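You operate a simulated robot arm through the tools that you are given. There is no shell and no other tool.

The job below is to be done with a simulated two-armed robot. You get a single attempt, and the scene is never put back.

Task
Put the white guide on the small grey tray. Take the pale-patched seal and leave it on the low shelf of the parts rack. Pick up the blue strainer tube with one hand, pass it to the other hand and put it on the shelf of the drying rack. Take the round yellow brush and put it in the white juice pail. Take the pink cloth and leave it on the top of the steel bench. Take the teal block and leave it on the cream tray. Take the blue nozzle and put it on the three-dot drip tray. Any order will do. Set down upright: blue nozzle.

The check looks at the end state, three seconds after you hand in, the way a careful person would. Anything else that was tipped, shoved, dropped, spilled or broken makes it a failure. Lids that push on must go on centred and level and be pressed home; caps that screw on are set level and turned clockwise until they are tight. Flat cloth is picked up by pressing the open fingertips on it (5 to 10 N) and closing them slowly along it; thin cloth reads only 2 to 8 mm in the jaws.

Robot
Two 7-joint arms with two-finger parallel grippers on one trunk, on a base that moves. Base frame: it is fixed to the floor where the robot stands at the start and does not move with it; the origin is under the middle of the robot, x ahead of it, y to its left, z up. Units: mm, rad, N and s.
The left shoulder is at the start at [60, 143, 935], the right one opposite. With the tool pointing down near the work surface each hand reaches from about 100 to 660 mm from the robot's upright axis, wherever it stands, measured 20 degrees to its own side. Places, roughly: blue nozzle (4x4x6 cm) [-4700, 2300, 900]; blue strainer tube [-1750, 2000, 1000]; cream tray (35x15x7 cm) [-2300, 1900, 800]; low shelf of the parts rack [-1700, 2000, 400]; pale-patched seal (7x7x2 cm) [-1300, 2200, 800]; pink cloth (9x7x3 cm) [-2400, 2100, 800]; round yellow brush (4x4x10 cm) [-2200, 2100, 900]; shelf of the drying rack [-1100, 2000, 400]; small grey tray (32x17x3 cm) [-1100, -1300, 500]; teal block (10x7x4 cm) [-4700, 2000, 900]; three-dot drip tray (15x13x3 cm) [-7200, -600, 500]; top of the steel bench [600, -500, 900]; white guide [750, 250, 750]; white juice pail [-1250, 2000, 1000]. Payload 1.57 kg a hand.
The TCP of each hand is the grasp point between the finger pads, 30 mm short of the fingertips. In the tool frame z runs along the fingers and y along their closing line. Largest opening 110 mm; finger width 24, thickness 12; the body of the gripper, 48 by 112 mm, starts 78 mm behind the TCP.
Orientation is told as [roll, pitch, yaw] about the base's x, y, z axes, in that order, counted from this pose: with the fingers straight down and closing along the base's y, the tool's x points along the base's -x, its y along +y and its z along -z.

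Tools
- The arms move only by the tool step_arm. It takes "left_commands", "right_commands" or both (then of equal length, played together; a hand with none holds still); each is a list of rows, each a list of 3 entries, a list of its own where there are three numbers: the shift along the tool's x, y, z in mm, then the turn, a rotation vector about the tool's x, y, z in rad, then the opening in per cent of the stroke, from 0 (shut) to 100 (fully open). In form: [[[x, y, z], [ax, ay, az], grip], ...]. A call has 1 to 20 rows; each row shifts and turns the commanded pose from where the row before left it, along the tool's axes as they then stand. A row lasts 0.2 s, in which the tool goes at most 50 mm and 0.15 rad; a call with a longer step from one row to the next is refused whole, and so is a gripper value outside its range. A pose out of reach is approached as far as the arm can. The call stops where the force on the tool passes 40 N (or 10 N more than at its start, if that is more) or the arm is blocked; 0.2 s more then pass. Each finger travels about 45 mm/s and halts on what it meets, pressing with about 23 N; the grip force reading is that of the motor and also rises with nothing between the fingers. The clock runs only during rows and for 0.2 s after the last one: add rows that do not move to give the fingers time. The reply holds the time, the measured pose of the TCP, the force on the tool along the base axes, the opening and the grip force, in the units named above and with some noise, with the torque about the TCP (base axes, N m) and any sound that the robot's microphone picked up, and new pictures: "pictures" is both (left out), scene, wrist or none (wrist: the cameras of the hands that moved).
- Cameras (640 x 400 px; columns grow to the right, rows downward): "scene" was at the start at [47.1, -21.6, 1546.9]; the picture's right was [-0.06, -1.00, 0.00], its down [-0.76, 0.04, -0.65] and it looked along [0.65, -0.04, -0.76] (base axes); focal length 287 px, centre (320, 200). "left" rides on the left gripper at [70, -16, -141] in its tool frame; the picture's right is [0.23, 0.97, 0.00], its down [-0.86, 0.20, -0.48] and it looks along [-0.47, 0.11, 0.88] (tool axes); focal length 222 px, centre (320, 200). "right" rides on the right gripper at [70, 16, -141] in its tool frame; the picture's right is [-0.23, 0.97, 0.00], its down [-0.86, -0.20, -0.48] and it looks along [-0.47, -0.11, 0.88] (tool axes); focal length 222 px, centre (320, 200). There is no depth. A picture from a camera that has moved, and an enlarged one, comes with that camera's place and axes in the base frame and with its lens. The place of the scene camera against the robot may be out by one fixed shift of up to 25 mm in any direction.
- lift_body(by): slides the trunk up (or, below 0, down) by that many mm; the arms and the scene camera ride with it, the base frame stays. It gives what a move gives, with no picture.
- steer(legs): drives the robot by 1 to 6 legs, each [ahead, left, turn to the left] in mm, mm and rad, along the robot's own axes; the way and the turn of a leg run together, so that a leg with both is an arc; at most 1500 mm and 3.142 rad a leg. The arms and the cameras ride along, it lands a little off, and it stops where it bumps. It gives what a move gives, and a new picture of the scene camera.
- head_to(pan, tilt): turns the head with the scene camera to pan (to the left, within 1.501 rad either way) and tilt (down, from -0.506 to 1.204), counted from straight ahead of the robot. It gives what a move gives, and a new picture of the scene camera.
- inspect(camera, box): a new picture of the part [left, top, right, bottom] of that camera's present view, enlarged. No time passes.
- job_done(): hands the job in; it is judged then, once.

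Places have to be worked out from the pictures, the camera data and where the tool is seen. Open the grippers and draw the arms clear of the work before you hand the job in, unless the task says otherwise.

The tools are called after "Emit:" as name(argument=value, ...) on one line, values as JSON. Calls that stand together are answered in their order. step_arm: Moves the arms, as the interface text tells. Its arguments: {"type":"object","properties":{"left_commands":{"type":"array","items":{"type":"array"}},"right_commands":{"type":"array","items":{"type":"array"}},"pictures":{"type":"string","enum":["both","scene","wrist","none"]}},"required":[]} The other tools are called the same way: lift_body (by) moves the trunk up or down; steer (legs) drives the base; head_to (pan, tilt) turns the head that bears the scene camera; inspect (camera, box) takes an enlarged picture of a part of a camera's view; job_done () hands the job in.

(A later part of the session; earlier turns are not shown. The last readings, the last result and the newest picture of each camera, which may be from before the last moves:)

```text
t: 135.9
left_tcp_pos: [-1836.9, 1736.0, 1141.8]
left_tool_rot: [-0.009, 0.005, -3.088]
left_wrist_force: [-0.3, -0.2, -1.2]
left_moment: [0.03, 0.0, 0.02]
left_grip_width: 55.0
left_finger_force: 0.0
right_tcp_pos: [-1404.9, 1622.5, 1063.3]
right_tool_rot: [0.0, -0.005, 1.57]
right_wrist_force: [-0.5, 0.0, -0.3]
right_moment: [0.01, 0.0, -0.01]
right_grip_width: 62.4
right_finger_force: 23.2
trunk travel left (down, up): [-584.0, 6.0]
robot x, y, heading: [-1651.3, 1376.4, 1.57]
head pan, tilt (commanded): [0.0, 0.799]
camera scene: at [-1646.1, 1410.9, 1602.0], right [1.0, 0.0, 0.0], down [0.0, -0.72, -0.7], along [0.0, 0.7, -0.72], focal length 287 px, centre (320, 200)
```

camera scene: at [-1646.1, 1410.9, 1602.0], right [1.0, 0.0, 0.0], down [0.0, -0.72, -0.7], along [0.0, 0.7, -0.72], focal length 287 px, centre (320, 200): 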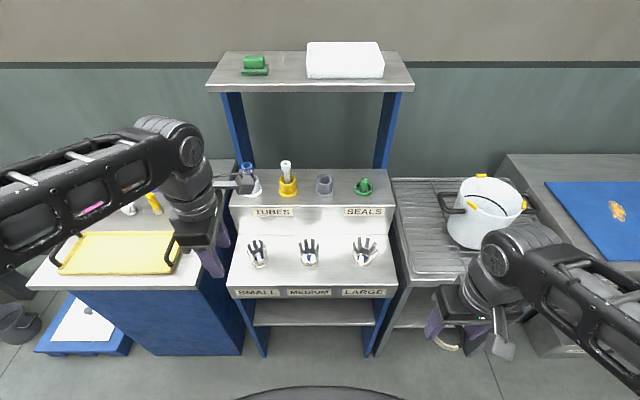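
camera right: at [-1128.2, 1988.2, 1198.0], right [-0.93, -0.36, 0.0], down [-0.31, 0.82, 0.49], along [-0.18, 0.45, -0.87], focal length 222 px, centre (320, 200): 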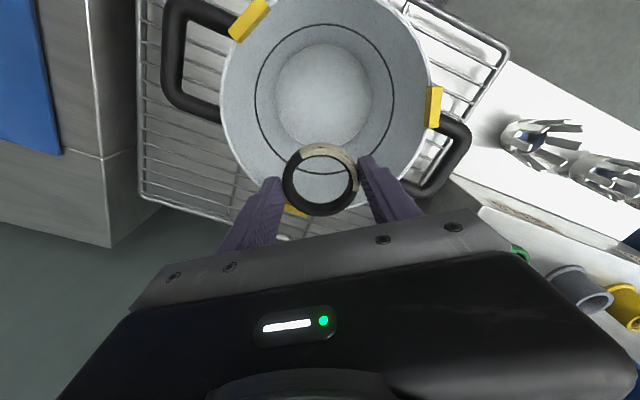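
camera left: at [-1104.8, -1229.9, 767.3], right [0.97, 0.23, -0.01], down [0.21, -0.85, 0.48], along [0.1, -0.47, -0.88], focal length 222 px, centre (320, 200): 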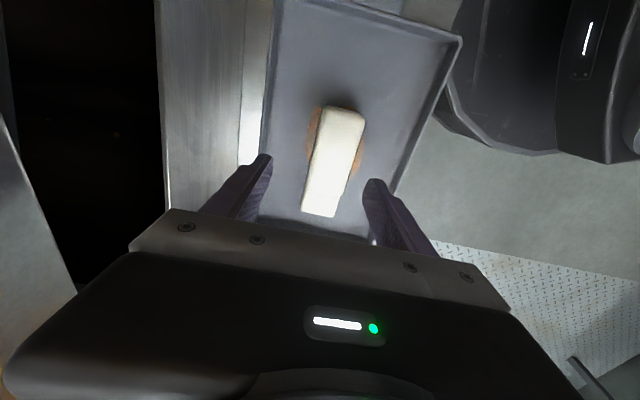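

I have a clear front view of the parts rack. I'll step back a little and lower the trunk 400 mm to see the low shelf and its headroom.

Emit:
steer(legs=[[-120, 0, 0]])

Emit:
lift_body(by=-400)

Emit:
head_to(pan=0.0, tilt=0.7)

Emit:
inspect(camera="scene", box=[200, 150, 440, 330])

```text
t: 137.1
left_tcp_pos: [-1836.3, 1618.0, 1142.4]
left_tool_rot: [-0.012, 0.006, -3.087]
left_wrist_force: [0.3, -0.8, 0.3]
left_moment: [0.05, -0.02, -0.02]
left_grip_width: 55.1
left_finger_force: 0.1
right_tcp_pos: [-1405.0, 1503.8, 1063.6]
right_tool_rot: [-0.001, -0.008, 1.568]
right_wrist_force: [1.1, -0.7, -0.5]
right_moment: [0.04, -0.03, 0.0]
right_grip_width: 62.3
right_finger_force: 23.0
trunk travel left (down, up): [-584.0, 6.0]
robot x, y, heading: [-1647.1, 1259.9, 1.568]
head pan, tilt (commanded): [0.0, 0.799]
camera scene: at [-1646.4, 1291.0, 1602.1], right [1.0, 0.0, 0.0], down [0.0, -0.72, -0.7], along [0.0, 0.7, -0.72], focal length 287 px, centre (320, 200)
```

scene: 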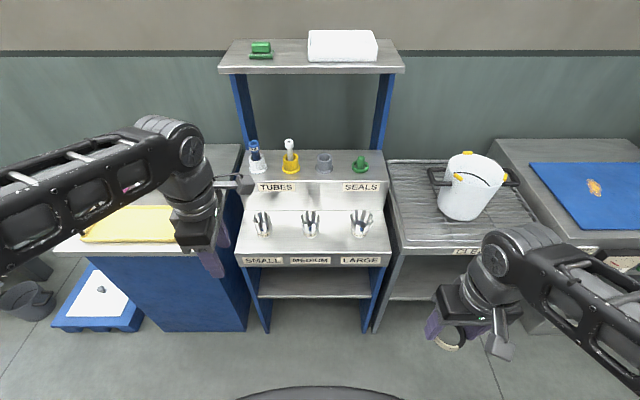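

```text
t: 140.9
left_tcp_pos: [-1837.7, 1619.2, 741.5]
left_tool_rot: [-0.011, 0.006, -3.087]
left_wrist_force: [-0.3, 0.3, 0.1]
left_moment: [-0.01, 0.0, 0.01]
left_grip_width: 55.3
left_finger_force: 0.1
right_tcp_pos: [-1406.1, 1504.4, 663.9]
right_tool_rot: [0.001, -0.007, 1.568]
right_wrist_force: [0.7, -0.5, -0.5]
right_moment: [0.01, 0.02, -0.04]
right_grip_width: 62.7
right_finger_force: 22.6
trunk travel left (down, up): [-184.0, 406.0]
robot x, y, heading: [-1645.0, 1259.3, 1.57]
head pan, tilt (commanded): [0.0, 0.799]
```

```text
t: 141.6
left_tcp_pos: [-1836.5, 1619.4, 741.2]
left_tool_rot: [-0.01, 0.005, -3.088]
left_wrist_force: [0.4, -0.6, -0.8]
left_moment: [0.01, -0.02, -0.02]
left_grip_width: 55.1
left_finger_force: 0.1
right_tcp_pos: [-1405.7, 1506.3, 664.7]
right_tool_rot: [0.001, -0.006, 1.57]
right_wrist_force: [0.4, 0.2, 0.5]
right_moment: [0.01, 0.0, 0.01]
right_grip_width: 62.8
right_finger_force: 23.3
trunk travel left (down, up): [-184.0, 406.0]
robot x, y, heading: [-1645.2, 1261.4, 1.573]
head pan, tilt (commanded): [0.0, 0.7]
camera scene: at [-1646.4, 1297.4, 1210.3], right [1.0, 0.0, 0.0], down [0.0, -0.64, -0.76], along [0.0, 0.76, -0.64], focal length 287 px, centre (320, 200)
```

scene: 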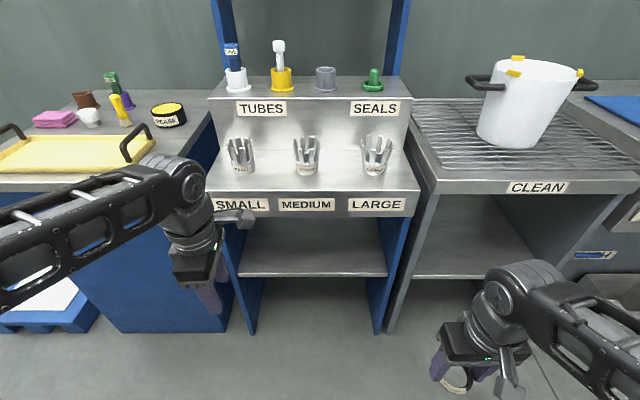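

```text
2.22 times, centred on (320, 240) of scene
camera zoom: at [-1646.4, 1297.4, 1210.3], right [1.0, 0.0, 0.0], down [0.0, -0.64, -0.76], along [0.0, 0.76, -0.64], focal length 638 px, centre (320, 111)
```

zoom: 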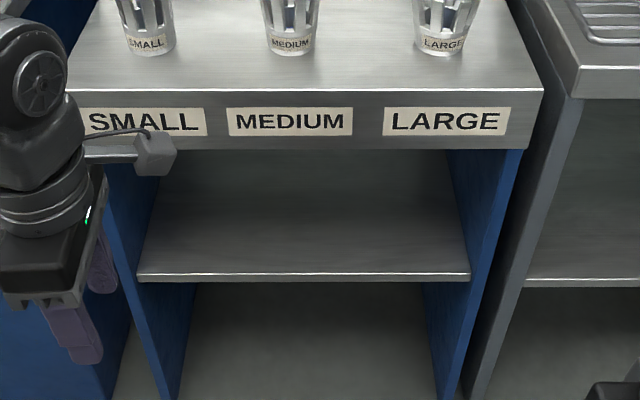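

The rack's counter apron spans z≈700–787 at y≈1835 and the low shelf is around z 430–460. I'll zoom in on my right hand to calibrate the scene camera's offset.

Emit:
inspect(camera="scene", box=[400, 300, 560, 400])

Emit:
inspect(camera="scene", box=[130, 190, 290, 330])

```text
4.00 times, centred on (480, 350) of scene
camera zoom: at [-1646.4, 1297.4, 1210.3], right [1.0, 0.0, 0.0], down [0.0, -0.64, -0.76], along [0.0, 0.76, -0.64], focal length 1149 px, centre (-320, -400)
```

zoom: 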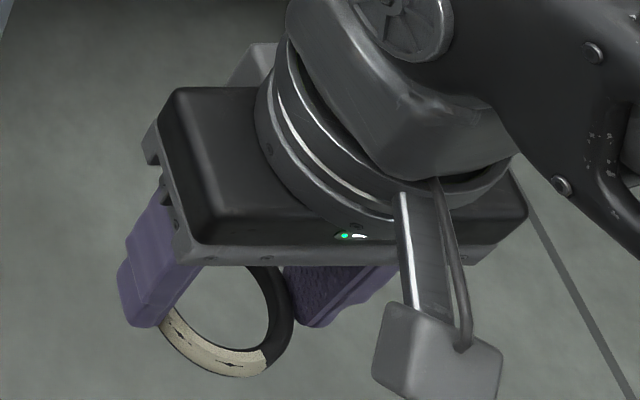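

```text
2.86 times, centred on (210, 260) of scene
camera zoom: at [-1646.4, 1297.4, 1210.3], right [1.0, 0.0, 0.0], down [0.0, -0.64, -0.76], along [0.0, 0.76, -0.64], focal length 821 px, centre (634, 29)
```

zoom: 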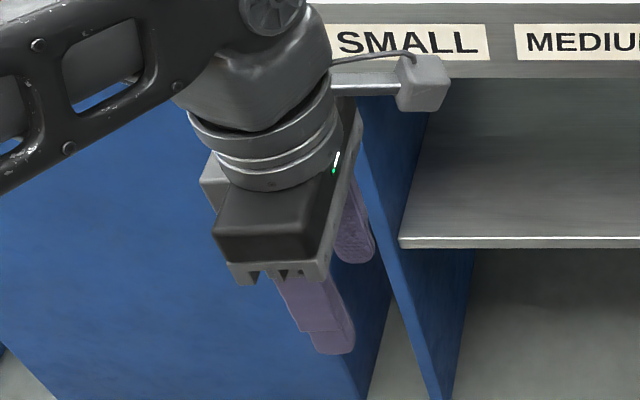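

Calibration shows the reported scene-camera place is off by about 16 mm in base y (true y larger). The apron bottom is at z≈698, y≈1851; the shelf about z 430–460. I'll draw the left hand back, shift the robot left and ahead, and then tilt the right hand forward to slide the seal in under the counter.

Emit:
step_arm(left_commands=[[[0, 15, 0], [0, 0, 0], 50], [[0, 25, 0], [0, 0, 0], 50], [[0, 25, 0], [0, 0, 0], 50], [[0, 25, 0], [0, 0, 0], 50], [[0, 25, 0], [0, 0, 0], 50], [[0, 10, 0], [0, 0, 0], 50]], pictures="none")

Emit:
steer(legs=[[130, 100, 0]])

Emit:
step_arm(right_commands=[[[0, 0, 10], [0, -0.1, 0], 10], [[0, 0, 10], [0, -0.1, 0], 10], [[0, 0, 10], [0, -0.1, 0], 10], [[0, 0, 10], [0, -0.1, 0], 10], [[0, 0, 10], [0, -0.1, 0], 10], [[0, 0, 10], [0, -0.1, 0], 10], [[0, 0, 0], [0, -0.1, 0], 10], [[0, 0, 0], [0, 0, 0], 10]])

```text
t: 143.0
left_tcp_pos: [-1831.0, 1494.4, 740.2]
left_tool_rot: [-0.013, 0.003, -3.088]
left_wrist_force: [0.2, 0.0, -0.2]
left_moment: [0.0, -0.03, 0.01]
left_grip_width: 54.9
left_finger_force: 0.0
right_tcp_pos: [-1404.8, 1505.0, 664.5]
right_tool_rot: [-0.001, -0.007, 1.57]
right_wrist_force: [0.5, -0.6, -0.7]
right_moment: [-0.01, -0.03, 0.0]
right_grip_width: 62.5
right_finger_force: 22.6
trunk travel left (down, up): [-184.0, 406.0]
robot x, y, heading: [-1650.2, 1260.8, 1.572]
head pan, tilt (commanded): [0.0, 0.7]
```

```text
t: 144.4
left_tcp_pos: [-1929.6, 1624.3, 740.2]
left_tool_rot: [-0.012, 0.003, -3.087]
left_wrist_force: [-1.2, -0.8, 0.1]
left_moment: [-0.01, -0.01, 0.03]
left_grip_width: 55.1
left_finger_force: 0.0
right_tcp_pos: [-1503.8, 1635.0, 663.7]
right_tool_rot: [-0.001, -0.008, 1.569]
right_wrist_force: [0.0, -0.5, 0.3]
right_moment: [-0.04, 0.02, 0.03]
right_grip_width: 62.1
right_finger_force: 22.9
trunk travel left (down, up): [-184.0, 406.0]
robot x, y, heading: [-1745.6, 1389.2, 1.563]
head pan, tilt (commanded): [0.0, 0.7]
camera scene: at [-1745.6, 1428.0, 1210.3], right [1.0, 0.0, 0.0], down [0.0, -0.64, -0.77], along [0.0, 0.77, -0.64], focal length 287 px, centre (320, 200)
```

scene: 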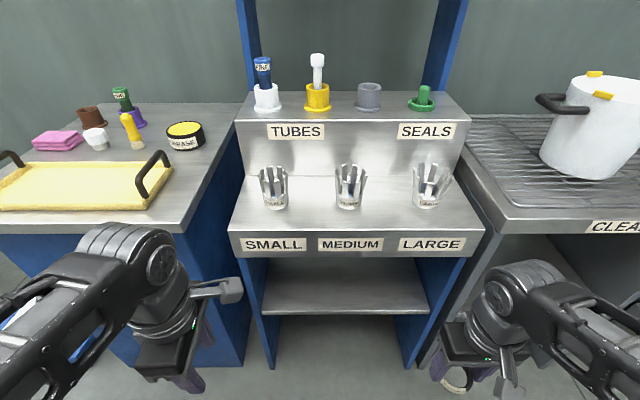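

```text
t: 146.2
left_tcp_pos: [-1928.4, 1625.9, 741.2]
left_tool_rot: [-0.013, 0.004, -3.087]
left_wrist_force: [-0.3, 0.1, 0.6]
left_moment: [-0.02, -0.01, 0.02]
left_grip_width: 54.8
left_finger_force: 0.1
right_tcp_pos: [-1459.3, 1765.3, 729.8]
right_tool_rot: [0.001, -0.708, 1.568]
right_wrist_force: [-0.8, -0.8, -0.9]
right_moment: [-0.02, -0.01, 0.0]
right_grip_width: 62.2
right_finger_force: 22.9
right hand out of reach, approached as far as the arm can: row 1, 2, 3, 4, 5, 6, 7
trunk travel left (down, up): [-184.0, 406.0]
robot x, y, heading: [-1744.4, 1389.2, 1.572]
head pan, tilt (commanded): [0.0, 0.7]
camera scene: at [-1745.6, 1428.0, 1210.3], right [1.0, 0.0, 0.0], down [0.0, -0.64, -0.76], along [0.0, 0.76, -0.64], focal length 287 px, centre (320, 200)
camera right: at [-1474.6, 1621.3, 792.1], right [-0.97, 0.17, 0.15], down [0.2, 0.34, 0.92], along [0.11, 0.92, -0.36], focal length 222 px, centre (320, 200)
```

scene: 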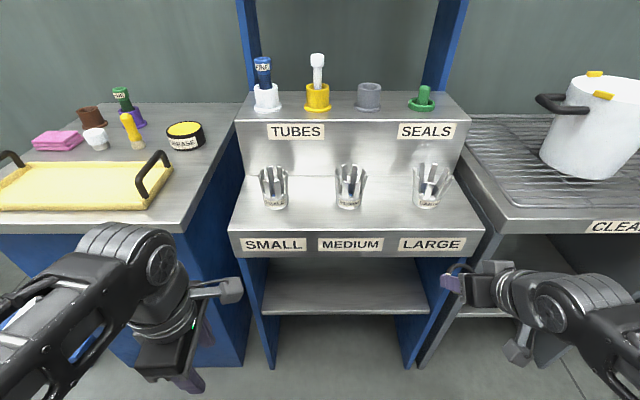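
right: 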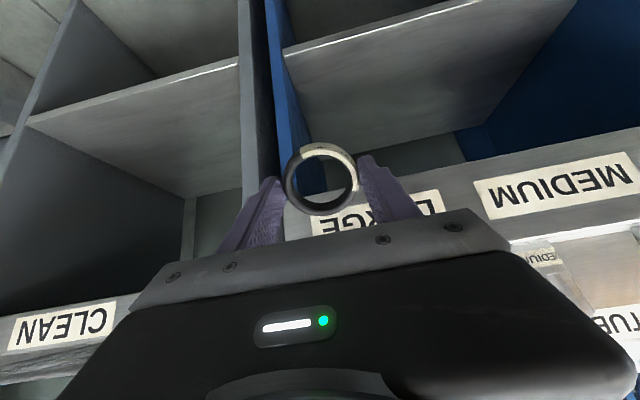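

The tilt made the hand swing forward slightly (wrist too near the body), but it is clear of the apron. I'll lower it 200 mm and shift left to be in front of the low shelf's right half.

Emit:
step_arm(right_commands=[[[14.4, 11.25, 20.6], [0, 0, 0], 10], [[14.4, 11.25, 20.6], [0, 0, 0], 10], [[14.4, 11.25, 20.6], [0, 0, 0], 10], [[14.4, 11.25, 20.6], [0, 0, 0], 10], [[14.4, 11.25, 20.6], [0, 0, 0], 10], [[14.4, 11.25, 20.6], [0, 0, 0], 10], [[14.4, 11.25, 20.6], [0, 0, 0], 10], [[14.4, 11.25, 20.6], [0, 0, 0], 10], [[0, 0, 0], [0, 0, 0], 10]])

```text
t: 148.2
left_tcp_pos: [-1929.3, 1624.8, 739.8]
left_tool_rot: [-0.012, 0.003, -3.089]
left_wrist_force: [0.2, -0.3, -0.3]
left_moment: [-0.02, 0.03, 0.03]
left_grip_width: 54.9
left_finger_force: 0.2
right_tcp_pos: [-1524.6, 1860.3, 577.2]
right_tool_rot: [0.002, -0.706, 1.565]
right_wrist_force: [-0.2, 1.1, -0.9]
right_moment: [-0.02, 0.02, 0.0]
right_grip_width: 62.4
right_finger_force: 23.3
right hand out of reach, approached as far as the arm can: row 1, 2, 3, 4, 5, 6, 7
trunk travel left (down, up): [-184.0, 406.0]
robot x, y, heading: [-1741.5, 1392.0, 1.565]
head pan, tilt (commanded): [0.0, 0.7]
camera scene: at [-1745.6, 1428.3, 1210.3], right [1.0, 0.0, 0.0], down [0.0, -0.64, -0.76], along [0.0, 0.76, -0.64], focal length 287 px, centre (320, 200)
camera right: at [-1540.7, 1715.5, 639.0], right [-0.97, 0.18, 0.15], down [0.2, 0.34, 0.92], along [0.11, 0.92, -0.37], focal length 222 px, centre (320, 200)
```

scene: 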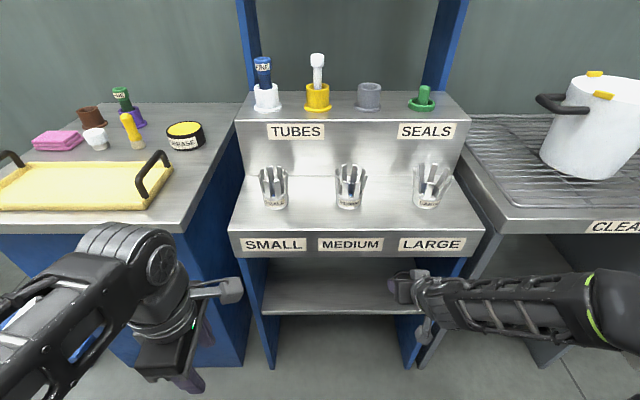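
right: 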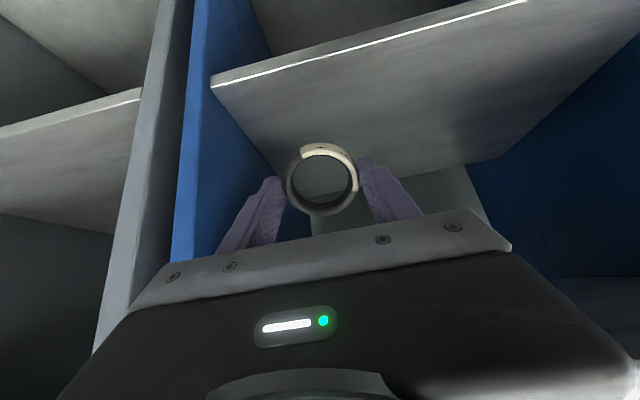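

The wrist was near its minimum reach. I'll back the robot 80 mm and then move the hand forward and down in a controlled way, staying under the apron.

Emit:
steer(legs=[[-80, 0, 0]])

Emit:
step_arm(right_commands=[[[-2.4, 4, 15], [0, 0, 0], 10], [[-2.4, 4, 15], [0, 0, 0], 10], [[-2.4, 4, 15], [0, 0, 0], 10], [[-2.4, 4, 15], [0, 0, 0], 10], [[-2.4, 4, 15], [0, 0, 0], 10], [[-2.4, 4, 15], [0, 0, 0], 10], [[0, 0, 0], [0, 0, 0], 10]])

```text
t: 149.3
left_tcp_pos: [-1930.7, 1545.4, 739.9]
left_tool_rot: [-0.013, 0.004, -3.088]
left_wrist_force: [0.2, -0.3, -0.5]
left_moment: [-0.03, 0.04, 0.01]
left_grip_width: 55.1
left_finger_force: 0.1
right_tcp_pos: [-1526.2, 1779.9, 576.8]
right_tool_rot: [0.0, -0.708, 1.566]
right_wrist_force: [0.9, 0.7, -1.6]
right_moment: [-0.06, 0.01, -0.01]
right_grip_width: 62.5
right_finger_force: 23.4
trunk travel left (down, up): [-184.0, 406.0]
robot x, y, heading: [-1745.6, 1311.4, 1.564]
head pan, tilt (commanded): [0.0, 0.7]
camera scene: at [-1745.9, 1348.0, 1210.3], right [1.0, 0.0, 0.0], down [0.0, -0.64, -0.76], along [0.0, 0.76, -0.64], focal length 287 px, centre (320, 200)
```

scene: 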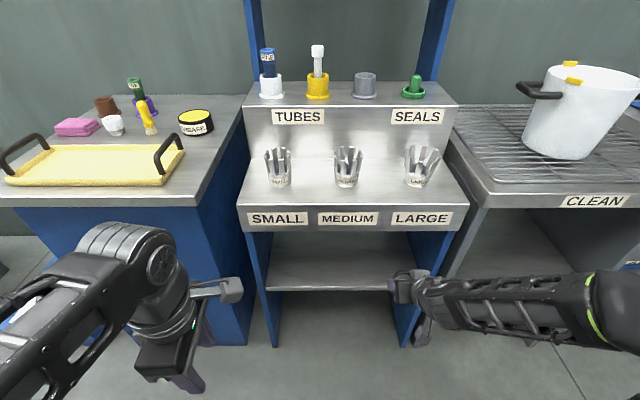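

```text
t: 150.9
left_tcp_pos: [-1929.1, 1544.5, 740.4]
left_tool_rot: [-0.013, 0.003, -3.087]
left_wrist_force: [0.6, -0.2, 1.0]
left_moment: [0.01, -0.01, -0.03]
left_grip_width: 55.1
left_finger_force: 0.1
right_tcp_pos: [-1548.9, 1847.8, 517.3]
right_tool_rot: [0.002, -0.707, 1.568]
right_wrist_force: [0.3, 0.3, -0.6]
right_moment: [-0.02, -0.01, -0.01]
right_grip_width: 62.5
right_finger_force: 22.9
trunk travel left (down, up): [-184.0, 406.0]
robot x, y, heading: [-1746.7, 1312.0, 1.563]
head pan, tilt (commanded): [0.0, 0.7]
camera scene: at [-1745.9, 1348.0, 1210.3], right [1.0, 0.0, 0.0], down [0.0, -0.64, -0.76], along [0.0, 0.76, -0.64], focal length 287 px, centre (320, 200)
camera right: at [-1564.6, 1704.2, 579.8], right [-0.97, 0.17, 0.15], down [0.2, 0.34, 0.92], along [0.11, 0.92, -0.37], focal length 222 px, centre (320, 200)
```

scene: 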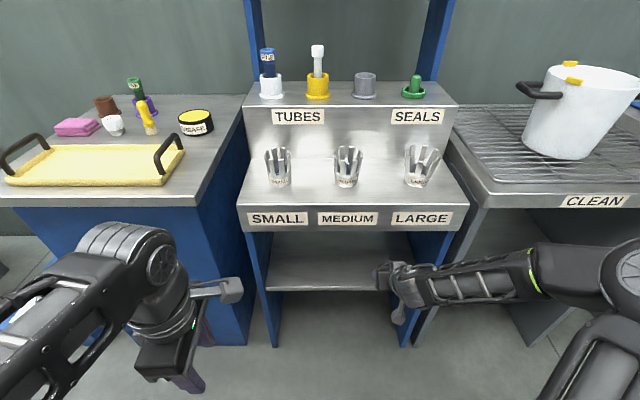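
right: 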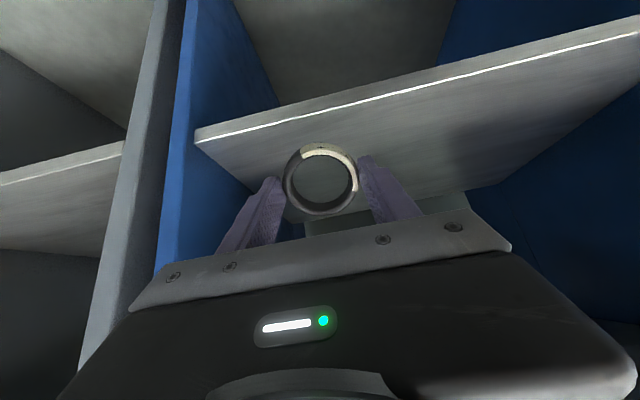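

Two wrist views put the low shelf's front edge at y≈1876, z≈413, empty. I'll move the seal forward over the shelf and slightly down.

Emit:
step_arm(right_commands=[[[-7, 0, 13.6], [0, 0, 0], 10], [[-7, 0, 13.6], [0, 0, 0], 10], [[-7, 0, 13.6], [0, 0, 0], 10], [[-7, 0, 13.6], [0, 0, 0], 10], [[-7, 0, 13.6], [0, 0, 0], 10], [[-7, 0, 13.6], [0, 0, 0], 10], [[0, 0, 0], [0, 0, 0], 10]])

```text
t: 152.5
left_tcp_pos: [-1929.4, 1545.1, 740.0]
left_tool_rot: [-0.012, 0.003, -3.088]
left_wrist_force: [0.7, -0.1, 0.3]
left_moment: [-0.02, 0.0, -0.02]
left_grip_width: 54.9
left_finger_force: 0.1
right_tcp_pos: [-1549.8, 1934.4, 483.1]
right_tool_rot: [0.003, -0.706, 1.568]
right_wrist_force: [0.0, -0.2, 0.5]
right_moment: [0.0, -0.02, -0.02]
right_grip_width: 62.4
right_finger_force: 22.5
trunk travel left (down, up): [-184.0, 406.0]
robot x, y, heading: [-1745.7, 1309.9, 1.564]
head pan, tilt (commanded): [0.0, 0.7]
camera scene: at [-1745.9, 1348.0, 1210.3], right [1.0, 0.0, 0.0], down [0.0, -0.64, -0.76], along [0.0, 0.76, -0.64], focal length 287 px, centre (320, 200)
camera right: at [-1564.9, 1790.3, 545.4], right [-0.97, 0.17, 0.15], down [0.2, 0.34, 0.92], along [0.11, 0.92, -0.37], focal length 222 px, centre (320, 200)
```

scene: 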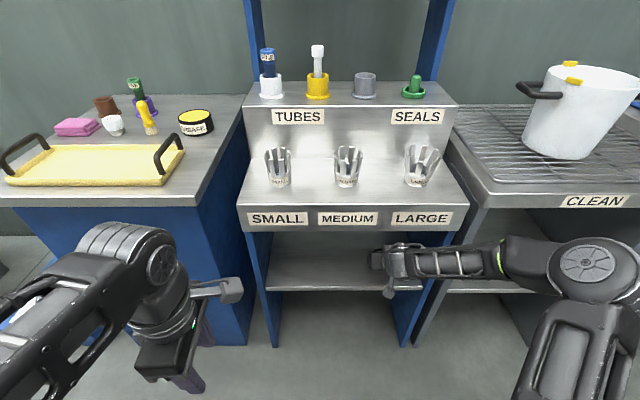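
right: 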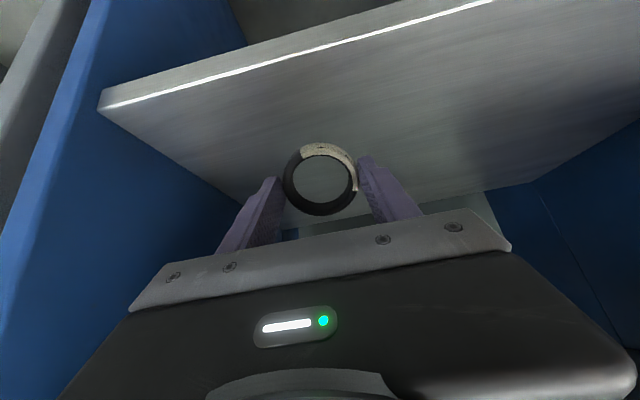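

The seal is over the shelf. I'll lower it in small steps until it touches.

Emit:
step_arm(right_commands=[[[3.25, 0, 3.8], [0, 0, 0], 10], [[3.25, 0, 3.8], [0, 0, 0], 10], [[3.25, 0, 3.8], [0, 0, 0], 10], [[1.95, 0, 2.3], [0, 0, 0], 10], [[0, 0, 0], [0, 0, 0], 10]], pictures="wrist")

Emit:
step_arm(right_commands=[[[1.95, 0, 2.3], [0, 0, 0], 10], [[1.95, 0, 2.3], [0, 0, 0], 10], [[0, 0, 0], [0, 0, 0], 10]], pictures="wrist")

```text
t: 153.7
left_tcp_pos: [-1929.2, 1544.4, 740.6]
left_tool_rot: [-0.011, 0.003, -3.086]
left_wrist_force: [0.5, 0.3, -0.3]
left_moment: [-0.01, 0.02, 0.02]
left_grip_width: 54.9
left_finger_force: 0.0
right_tcp_pos: [-1548.8, 1934.3, 465.2]
right_tool_rot: [0.002, -0.707, 1.566]
right_wrist_force: [-0.7, 0.6, -0.3]
right_moment: [-0.03, -0.03, 0.0]
right_grip_width: 62.2
right_finger_force: 23.0
trunk travel left (down, up): [-184.0, 406.0]
robot x, y, heading: [-1747.0, 1310.6, 1.565]
head pan, tilt (commanded): [0.0, 0.7]
camera right: at [-1564.7, 1789.3, 527.6], right [-0.97, 0.17, 0.15], down [0.2, 0.34, 0.92], along [0.11, 0.92, -0.37], focal length 222 px, centre (320, 200)
```

right: 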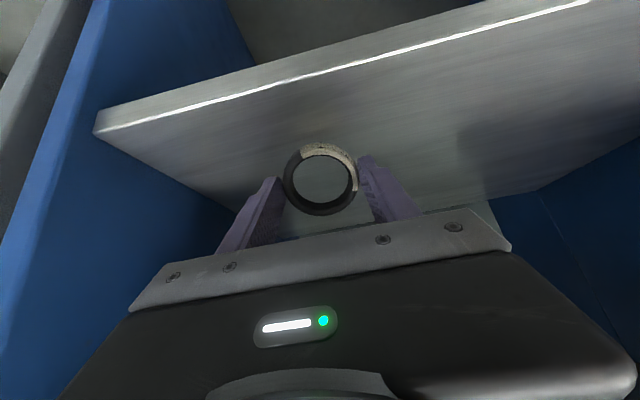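

```text
t: 154.5
left_tcp_pos: [-1930.0, 1542.8, 741.0]
left_tool_rot: [-0.014, 0.004, -3.087]
left_wrist_force: [-0.2, 0.0, -0.3]
left_moment: [0.02, -0.03, 0.02]
left_grip_width: 54.8
left_finger_force: 0.0
right_tcp_pos: [-1549.0, 1936.0, 463.7]
right_tool_rot: [-0.002, -0.715, 1.571]
right_wrist_force: [-0.8, 0.9, 25.3]
right_moment: [-0.04, 0.02, 0.01]
right_grip_width: 62.7
right_finger_force: 23.1
trunk travel left (down, up): [-184.0, 406.0]
robot x, y, heading: [-1746.1, 1308.6, 1.565]
head pan, tilt (commanded): [0.0, 0.7]
camera right: at [-1564.8, 1790.4, 524.3], right [-0.97, 0.17, 0.15], down [0.2, 0.33, 0.92], along [0.11, 0.93, -0.36], focal length 222 px, centre (320, 200)
```

right: 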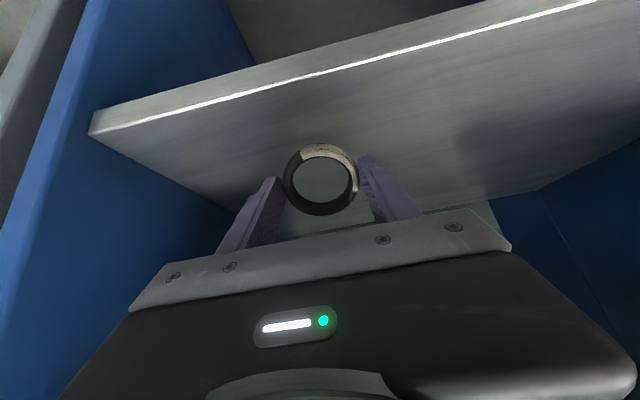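

The seal's lower edge is on the shelf (25 N). I'll relieve the pressure and open slowly so it settles flat.

Emit:
step_arm(right_commands=[[[-1.3, 0, -1.5], [0, 0, 0], 10], [[0, 0, 0], [0, 0, 0], 57], [[0, 0, 0], [0, 0, 0], 62], [[0, 0, 0], [0, 0, 0], 70], [[0, 0, 0], [0, 0, 0], 80], [[0, 0, 0], [0, 0, 0], 90], [[0, 0, 0], [0, 0, 0], 90], [[0, 0, 0], [0, 0, 0], 90]], pictures="wrist")

```text
t: 156.3
left_tcp_pos: [-1929.8, 1544.8, 741.0]
left_tool_rot: [-0.013, 0.004, -3.086]
left_wrist_force: [0.1, 0.2, 0.0]
left_moment: [0.01, -0.02, 0.0]
left_grip_width: 55.0
left_finger_force: 0.1
right_tcp_pos: [-1548.4, 1933.4, 460.8]
right_tool_rot: [0.002, -0.708, 1.567]
right_wrist_force: [0.2, 0.7, -0.2]
right_moment: [0.0, 0.01, -0.03]
right_grip_width: 98.9
right_finger_force: 0.1
trunk travel left (down, up): [-184.0, 406.0]
robot x, y, heading: [-1740.8, 1311.7, 1.564]
head pan, tilt (commanded): [0.0, 0.7]
camera right: at [-1564.2, 1789.5, 523.7], right [-0.97, 0.17, 0.15], down [0.2, 0.34, 0.92], along [0.11, 0.92, -0.37], focal length 222 px, centre (320, 200)
```

right: 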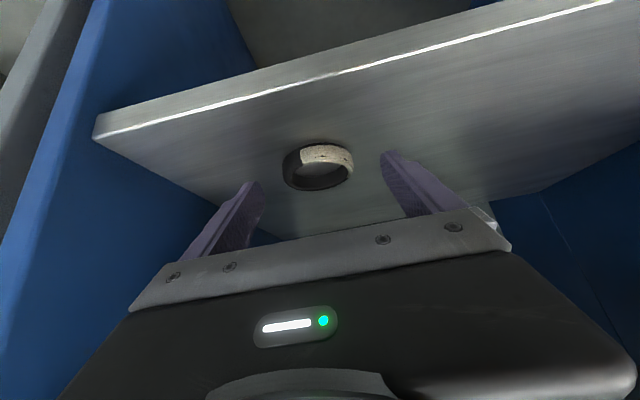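

The seal lies flat on the low shelf. I'll raise slightly and withdraw the hand straight back.

Emit:
step_arm(right_commands=[[[-6.5, 0, -7.6], [0, 0, 0], 90], [[19, 0, -16.25], [0, 0, 0], 90], [[19, 0, -16.25], [0, 0, 0], 90], [[19, 0, -16.25], [0, 0, 0], 90], [[19, 0, -16.25], [0, 0, 0], 90], [[0, 0, 0], [0, 0, 0], 90]], pictures="both")

Emit:
steer(legs=[[-120, 0, 0]])

```text
t: 157.7
left_tcp_pos: [-1930.3, 1544.8, 739.7]
left_tool_rot: [-0.012, 0.003, -3.088]
left_wrist_force: [0.4, -0.1, 0.8]
left_moment: [0.01, -0.02, 0.0]
left_grip_width: 55.3
left_finger_force: 0.2
right_tcp_pos: [-1548.3, 1833.5, 472.6]
right_tool_rot: [-0.002, -0.706, 1.567]
right_wrist_force: [-0.5, 0.7, 0.4]
right_moment: [0.03, 0.01, -0.02]
right_grip_width: 99.1
right_finger_force: 0.0
trunk travel left (down, up): [-184.0, 406.0]
robot x, y, heading: [-1745.4, 1308.2, 1.57]
head pan, tilt (commanded): [0.0, 0.7]
camera scene: at [-1745.9, 1347.8, 1210.3], right [1.0, 0.0, 0.0], down [0.0, -0.64, -0.76], along [0.0, 0.76, -0.64], focal length 287 px, centre (320, 200)
camera right: at [-1564.5, 1688.8, 534.3], right [-0.97, 0.17, 0.15], down [0.2, 0.34, 0.92], along [0.11, 0.92, -0.37], focal length 222 px, centre (320, 200)
```

scene: 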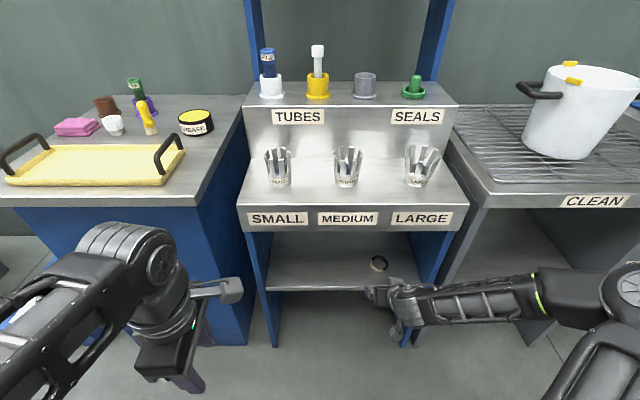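
right: 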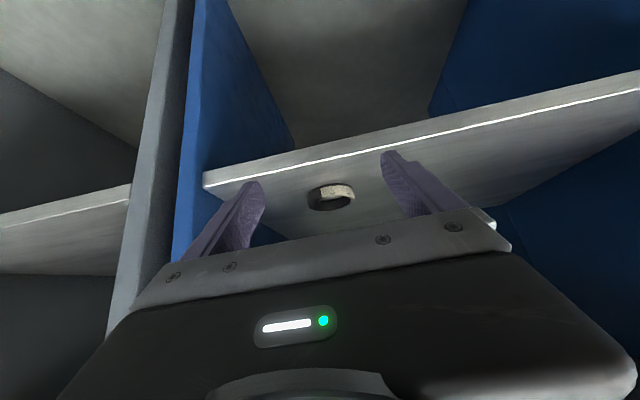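

```text
t: 158.9
left_tcp_pos: [-1930.1, 1424.2, 739.2]
left_tool_rot: [-0.013, 0.003, -3.084]
left_wrist_force: [-0.4, -0.2, -0.1]
left_moment: [-0.02, 0.0, -0.02]
left_grip_width: 55.2
left_finger_force: 0.1
right_tcp_pos: [-1550.8, 1716.0, 472.4]
right_tool_rot: [0.001, -0.707, 1.573]
right_wrist_force: [0.4, 0.4, -0.6]
right_moment: [0.0, 0.02, -0.03]
right_grip_width: 99.0
right_finger_force: 0.1
trunk travel left (down, up): [-184.0, 406.0]
robot x, y, heading: [-1749.6, 1193.0, 1.573]
head pan, tilt (commanded): [0.0, 0.7]
camera scene: at [-1746.2, 1228.2, 1210.3], right [1.0, 0.0, 0.0], down [0.0, -0.64, -0.76], along [0.0, 0.76, -0.64], focal length 287 px, centre (320, 200)
```

scene: 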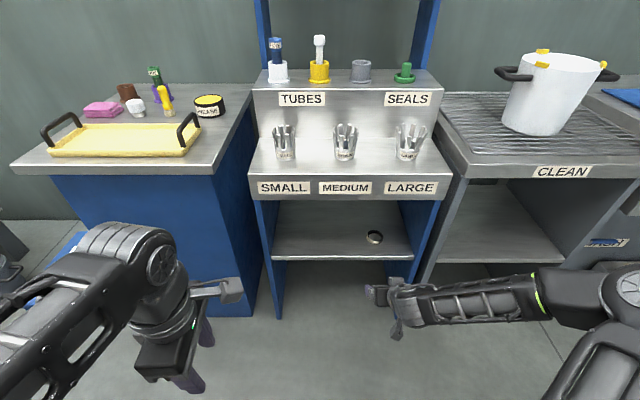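

The seal is resting on the parts rack's low shelf. Next is the blue tube (white cup, about x -1868, y 2112, top z≈1040). I'll raise the trunk and the right hand, then move in front of it; the right hand will pick and the left will receive.

Emit:
lift_body(by=400)

Emit:
step_arm(right_commands=[[[-6, 0, -26], [0, 0, 0], 70], [[-6, 0, -26], [0, 0, 0], 60], [[-6, 0, -26], [0, 0, 0], 60], [[-6, 0, -26], [0, 0, 0], 60], [[-6, 0, -26], [0, 0, 0], 60], [[-6, 0, -26], [0, 0, 0], 60], [[-6, 0, -26], [0, 0, 0], 60], [[-6, 0, -26], [0, 0, 0], 60]], pictures="none")

Emit:
steer(legs=[[120, 280, 0]])

Emit:
head_to(pan=-0.2, tilt=0.65)

Emit:
inspect(camera="right", box=[0, 0, 640, 400])

```text
t: 162.8
left_tcp_pos: [-1931.6, 1424.5, 1140.6]
left_tool_rot: [-0.013, 0.003, -3.084]
left_wrist_force: [0.8, 0.7, -0.3]
left_moment: [0.01, 0.0, 0.0]
left_grip_width: 55.1
left_finger_force: 0.0
right_tcp_pos: [-1551.6, 1715.3, 872.7]
right_tool_rot: [0.0, -0.708, 1.573]
right_wrist_force: [-0.3, 0.6, -0.7]
right_moment: [0.0, 0.0, 0.01]
right_grip_width: 99.3
right_finger_force: 0.0
trunk travel left (down, up): [-584.0, 6.0]
robot x, y, heading: [-1745.3, 1192.4, 1.573]
head pan, tilt (commanded): [0.0, 0.7]
```

```text
t: 164.6
left_tcp_pos: [-1932.2, 1423.4, 1140.4]
left_tool_rot: [-0.012, 0.004, -3.084]
left_wrist_force: [-0.2, -0.6, -0.1]
left_moment: [0.01, 0.03, 0.02]
left_grip_width: 54.8
left_finger_force: 0.1
right_tcp_pos: [-1550.8, 1633.9, 1067.8]
right_tool_rot: [0.002, -0.707, 1.573]
right_wrist_force: [0.2, -0.8, -0.8]
right_moment: [-0.02, 0.01, -0.02]
right_grip_width: 66.1
right_finger_force: 0.0
right hand out of reach, approached as far as the arm can: row 5, 6, 7
trunk travel left (down, up): [-584.0, 6.0]
robot x, y, heading: [-1745.9, 1191.1, 1.578]
head pan, tilt (commanded): [0.0, 0.7]
```

```text
t: 166.6
left_tcp_pos: [-2208.7, 1543.6, 1139.1]
left_tool_rot: [-0.012, 0.007, -3.081]
left_wrist_force: [-0.8, 0.2, -0.8]
left_moment: [0.01, -0.03, -0.04]
left_grip_width: 55.0
left_finger_force: 0.0
right_tcp_pos: [-1830.3, 1753.8, 1066.8]
right_tool_rot: [0.001, -0.707, 1.574]
right_wrist_force: [-0.7, -0.1, 0.4]
right_moment: [0.0, 0.01, 0.0]
right_grip_width: 66.3
right_finger_force: 0.0
trunk travel left (down, up): [-584.0, 6.0]
robot x, y, heading: [-2022.4, 1311.0, 1.575]
head pan, tilt (commanded): [0.0, 0.7]
camera scene: at [-2024.2, 1347.6, 1610.3], right [1.0, 0.0, 0.0], down [0.0, -0.64, -0.76], along [0.0, 0.76, -0.64], focal length 287 px, centre (320, 200)
```

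scene: 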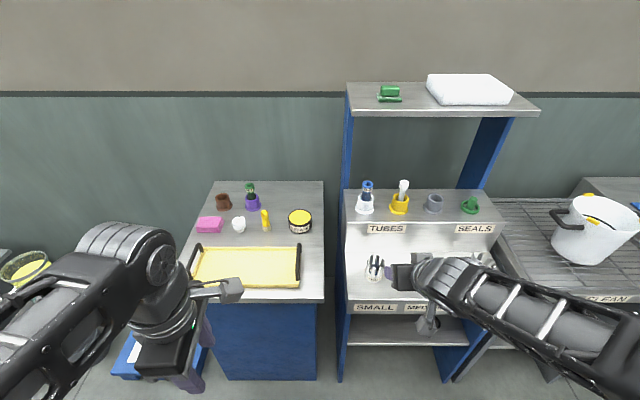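

```text
t: 167.3
left_tcp_pos: [-2207.8, 1542.8, 1139.1]
left_tool_rot: [-0.012, 0.004, -3.085]
left_wrist_force: [0.3, 0.5, 0.2]
left_moment: [-0.02, 0.04, 0.02]
left_grip_width: 54.9
left_finger_force: 0.2
right_tcp_pos: [-1828.9, 1752.9, 1067.5]
right_tool_rot: [0.002, -0.705, 1.573]
right_wrist_force: [-0.2, -0.8, -0.5]
right_moment: [0.02, 0.02, 0.01]
right_grip_width: 66.1
right_finger_force: 0.1
trunk travel left (down, up): [-584.0, 6.0]
robot x, y, heading: [-2018.7, 1311.1, 1.574]
head pan, tilt (commanded): [-0.201, 0.649]
camera scene: at [-2005.7, 1347.3, 1614.6], right [0.98, -0.2, 0.0], down [-0.12, -0.59, -0.8], along [0.16, 0.78, -0.6], focal length 287 px, centre (320, 200)
```

scene: 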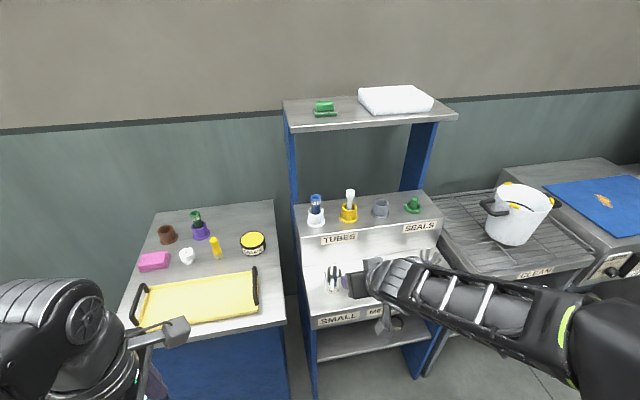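

```text
1.00 times, centred on (320, 200) of right (not enlarged: the box is as wide or as high as the picture)
camera zoom: at [-1843.4, 1608.9, 1130.1], right [-0.97, 0.17, 0.15], down [0.2, 0.34, 0.92], along [0.1, 0.92, -0.37], focal length 222 px, centre (320, 200)
```

zoom: 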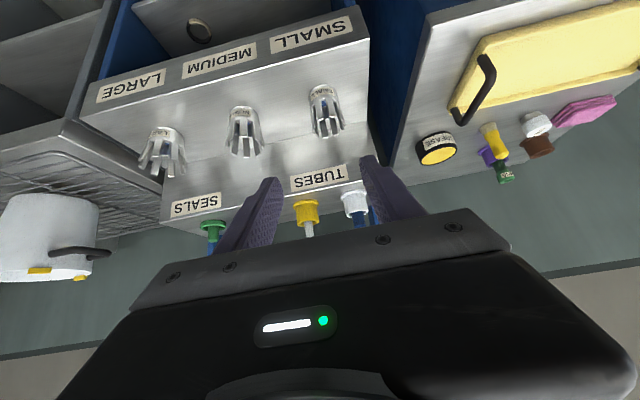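

I'll zoom in on the tube to see its shape and tilt.

Emit:
inspect(camera="scene", box=[285, 175, 365, 240])

Emit:
inspect(camera="right", box=[270, 150, 430, 250])

```text
6.15 times, centred on (325, 208) of scene
camera zoom: at [-2005.7, 1347.3, 1614.6], right [0.98, -0.2, 0.0], down [-0.12, -0.59, -0.8], along [0.16, 0.78, -0.6], focal length 1768 px, centre (289, 154)
```

zoom: 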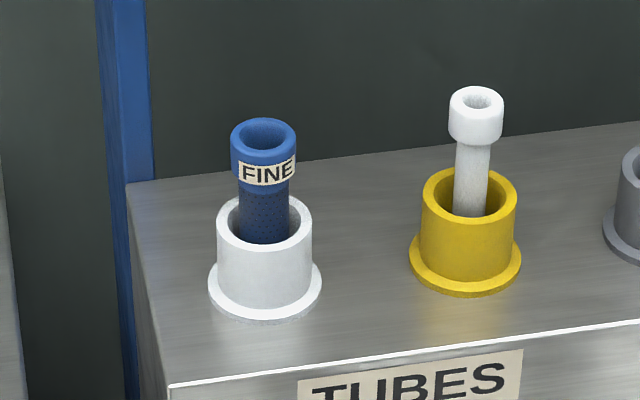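

```text
4.00 times, centred on (350, 200) of right
camera zoom: at [-1843.4, 1608.9, 1130.1], right [-0.97, 0.17, 0.15], down [0.2, 0.34, 0.92], along [0.1, 0.92, -0.37], focal length 888 px, centre (200, 200)
```

zoom: 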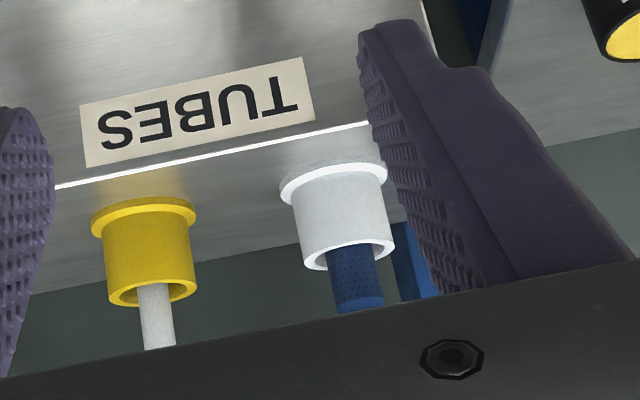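

The tube has a 37 mm collar (z≈1035–1063) above the white cup, at about (-1867, 2105). I'll drive ahead 150 mm, then line the right hand up in x and height.

Emit:
steer(legs=[[150, 0, 0]])

Emit:
step_arm(right_commands=[[[-8, 10, 7], [0, 0, 0], 60], [[-8, 10, 7], [0, 0, 0], 60], [[-8, 10, 7], [0, 0, 0], 60], [[-8, 8, 7], [0, 0, 0], 60], [[0, 0, 0], [0, 0, 0], 60]])

```text
t: 168.7
left_tcp_pos: [-2208.0, 1696.0, 1139.3]
left_tool_rot: [-0.011, 0.002, -3.085]
left_wrist_force: [0.3, -0.8, 0.5]
left_moment: [-0.07, 0.05, 0.0]
left_grip_width: 55.2
left_finger_force: 0.1
right_tcp_pos: [-1827.9, 1904.5, 1066.7]
right_tool_rot: [0.003, -0.704, 1.573]
right_wrist_force: [0.1, 0.2, -0.2]
right_moment: [-0.03, 0.01, 0.03]
right_grip_width: 66.0
right_finger_force: 0.2
trunk travel left (down, up): [-584.0, 6.0]
robot x, y, heading: [-2024.2, 1457.6, 1.572]
head pan, tilt (commanded): [-0.201, 0.649]
camera scene: at [-2005.9, 1499.8, 1614.6], right [0.98, -0.2, 0.0], down [-0.12, -0.59, -0.8], along [0.16, 0.78, -0.61], focal length 287 px, centre (320, 200)
```

scene: 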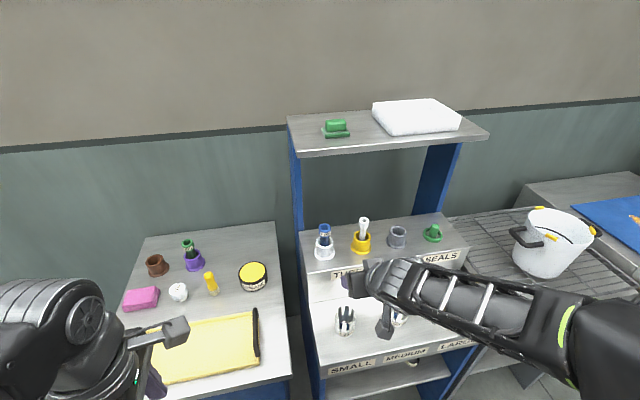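

```text
t: 169.9
left_tcp_pos: [-2207.0, 1693.8, 1140.2]
left_tool_rot: [-0.012, 0.003, -3.084]
left_wrist_force: [-0.1, -0.2, 0.7]
left_moment: [0.0, -0.02, 0.01]
left_grip_width: 54.9
left_finger_force: 0.0
right_tcp_pos: [-1866.0, 1945.7, 1068.6]
right_tool_rot: [0.002, -0.706, 1.571]
right_wrist_force: [-0.1, 0.5, -0.2]
right_moment: [-0.03, -0.02, 0.0]
right_grip_width: 65.7
right_finger_force: 0.0
trunk travel left (down, up): [-584.0, 6.0]
robot x, y, heading: [-2022.6, 1459.8, 1.575]
head pan, tilt (commanded): [-0.201, 0.649]
camera scene: at [-2006.0, 1497.6, 1614.7], right [0.98, -0.2, 0.0], down [-0.12, -0.59, -0.8], along [0.16, 0.78, -0.6], focal length 287 px, centre (320, 200)
camera right: at [-1881.2, 1802.0, 1130.4], right [-0.97, 0.17, 0.15], down [0.2, 0.34, 0.92], along [0.11, 0.92, -0.37], focal length 222 px, centre (320, 200)
```

scene: 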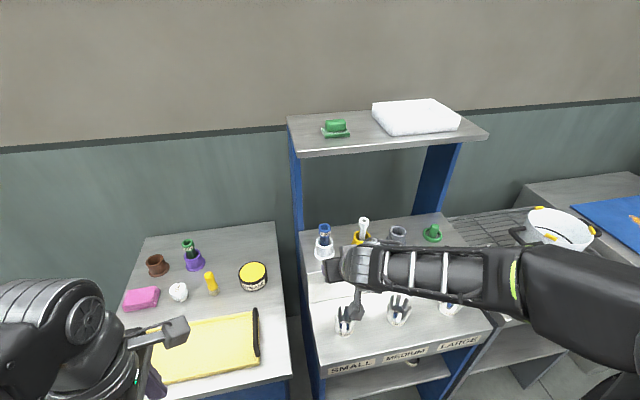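
right: 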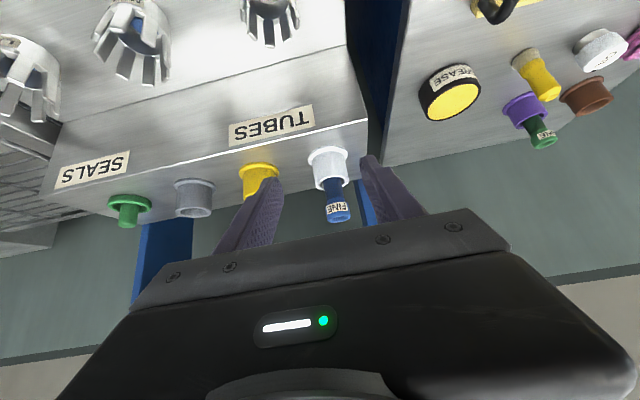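

The tube stands between the open fingers in view. I'll zoom in to measure the depth and height accurately.

Emit:
inspect(camera="right", box=[240, 120, 440, 245])

Emit:
inspect(camera="scene", box=[290, 205, 390, 280])

```text
3.20 times, centred on (340, 182) of right
camera zoom: at [-1881.2, 1802.0, 1130.4], right [-0.97, 0.17, 0.15], down [0.2, 0.34, 0.92], along [0.11, 0.92, -0.37], focal length 711 px, centre (256, 256)
```

zoom: 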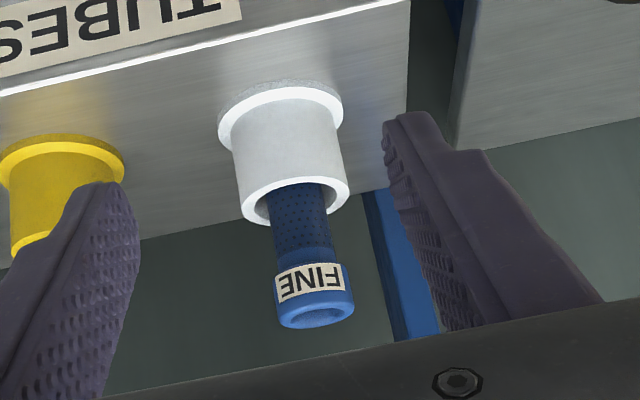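

```text
5.33 times, centred on (340, 242) of scene
camera zoom: at [-2006.0, 1497.6, 1614.7], right [0.98, -0.2, 0.0], down [-0.12, -0.59, -0.8], along [0.16, 0.78, -0.6], focal length 1532 px, centre (213, -27)
```

zoom: 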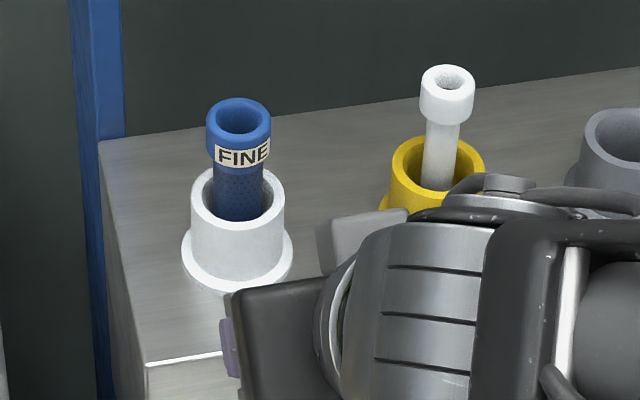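

Two wrist views give the cup rim at y≈2119, z≈980 and the tube top at z≈1037, x≈-1867. I'll advance 110 mm with the fingers straddling it and check.

Emit:
step_arm(right_commands=[[[-14.1, 0.3, 17.3], [0, 0, 0], 60], [[-14.1, 0.3, 17.3], [0, 0, 0], 60], [[-14.1, 0.3, 17.3], [0, 0, 0], 60], [[-14.1, 0.3, 17.3], [0, 0, 0], 60], [[-14.1, 0.3, 17.3], [0, 0, 0], 60], [[0, 0, 0], [0, 0, 0], 60]])

Emit:
inspect(camera="right", box=[240, 120, 440, 245])

```text
t: 171.3
left_tcp_pos: [-2207.6, 1694.7, 1139.4]
left_tool_rot: [-0.012, 0.003, -3.085]
left_wrist_force: [0.5, 0.8, 0.3]
left_moment: [-0.02, -0.02, 0.02]
left_grip_width: 54.8
left_finger_force: 0.0
right_tcp_pos: [-1867.8, 2057.3, 1047.6]
right_tool_rot: [0.001, -0.706, 1.571]
right_wrist_force: [0.1, -0.5, -0.8]
right_moment: [-0.02, -0.02, -0.01]
right_grip_width: 66.1
right_finger_force: 0.1
trunk travel left (down, up): [-584.0, 6.0]
robot x, y, heading: [-2024.3, 1459.4, 1.574]
head pan, tilt (commanded): [-0.201, 0.649]
camera scene: at [-2005.9, 1497.4, 1614.7], right [0.98, -0.2, 0.0], down [-0.12, -0.59, -0.8], along [0.16, 0.78, -0.6], focal length 287 px, centre (320, 200)
camera right: at [-1882.8, 1912.5, 1109.5], right [-0.97, 0.17, 0.15], down [0.2, 0.34, 0.92], along [0.11, 0.92, -0.37], focal length 222 px, centre (320, 200)
```

scene: 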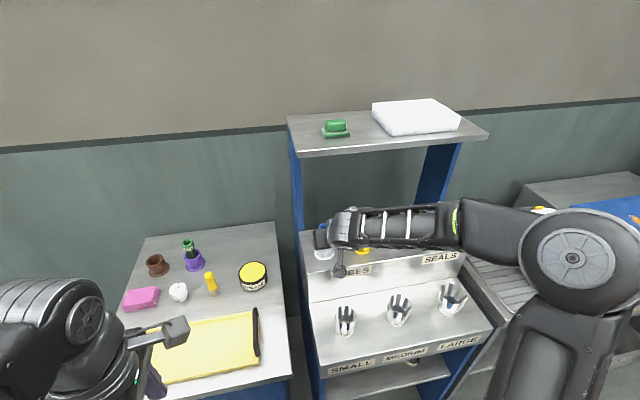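
right: 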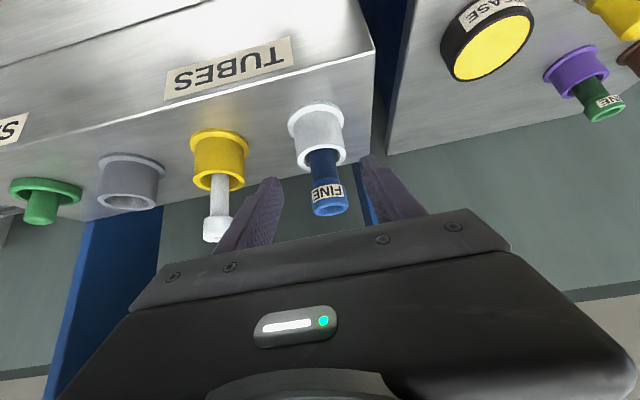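

```text
3.20 times, centred on (340, 182) of right
camera zoom: at [-1882.8, 1912.5, 1109.5], right [-0.97, 0.17, 0.15], down [0.2, 0.34, 0.92], along [0.11, 0.92, -0.37], focal length 711 px, centre (256, 256)
```

zoom: 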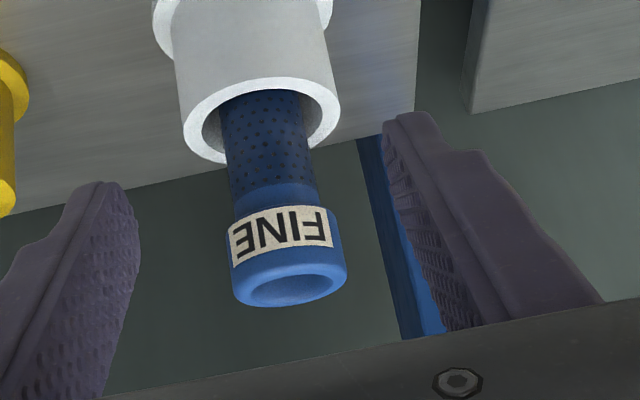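

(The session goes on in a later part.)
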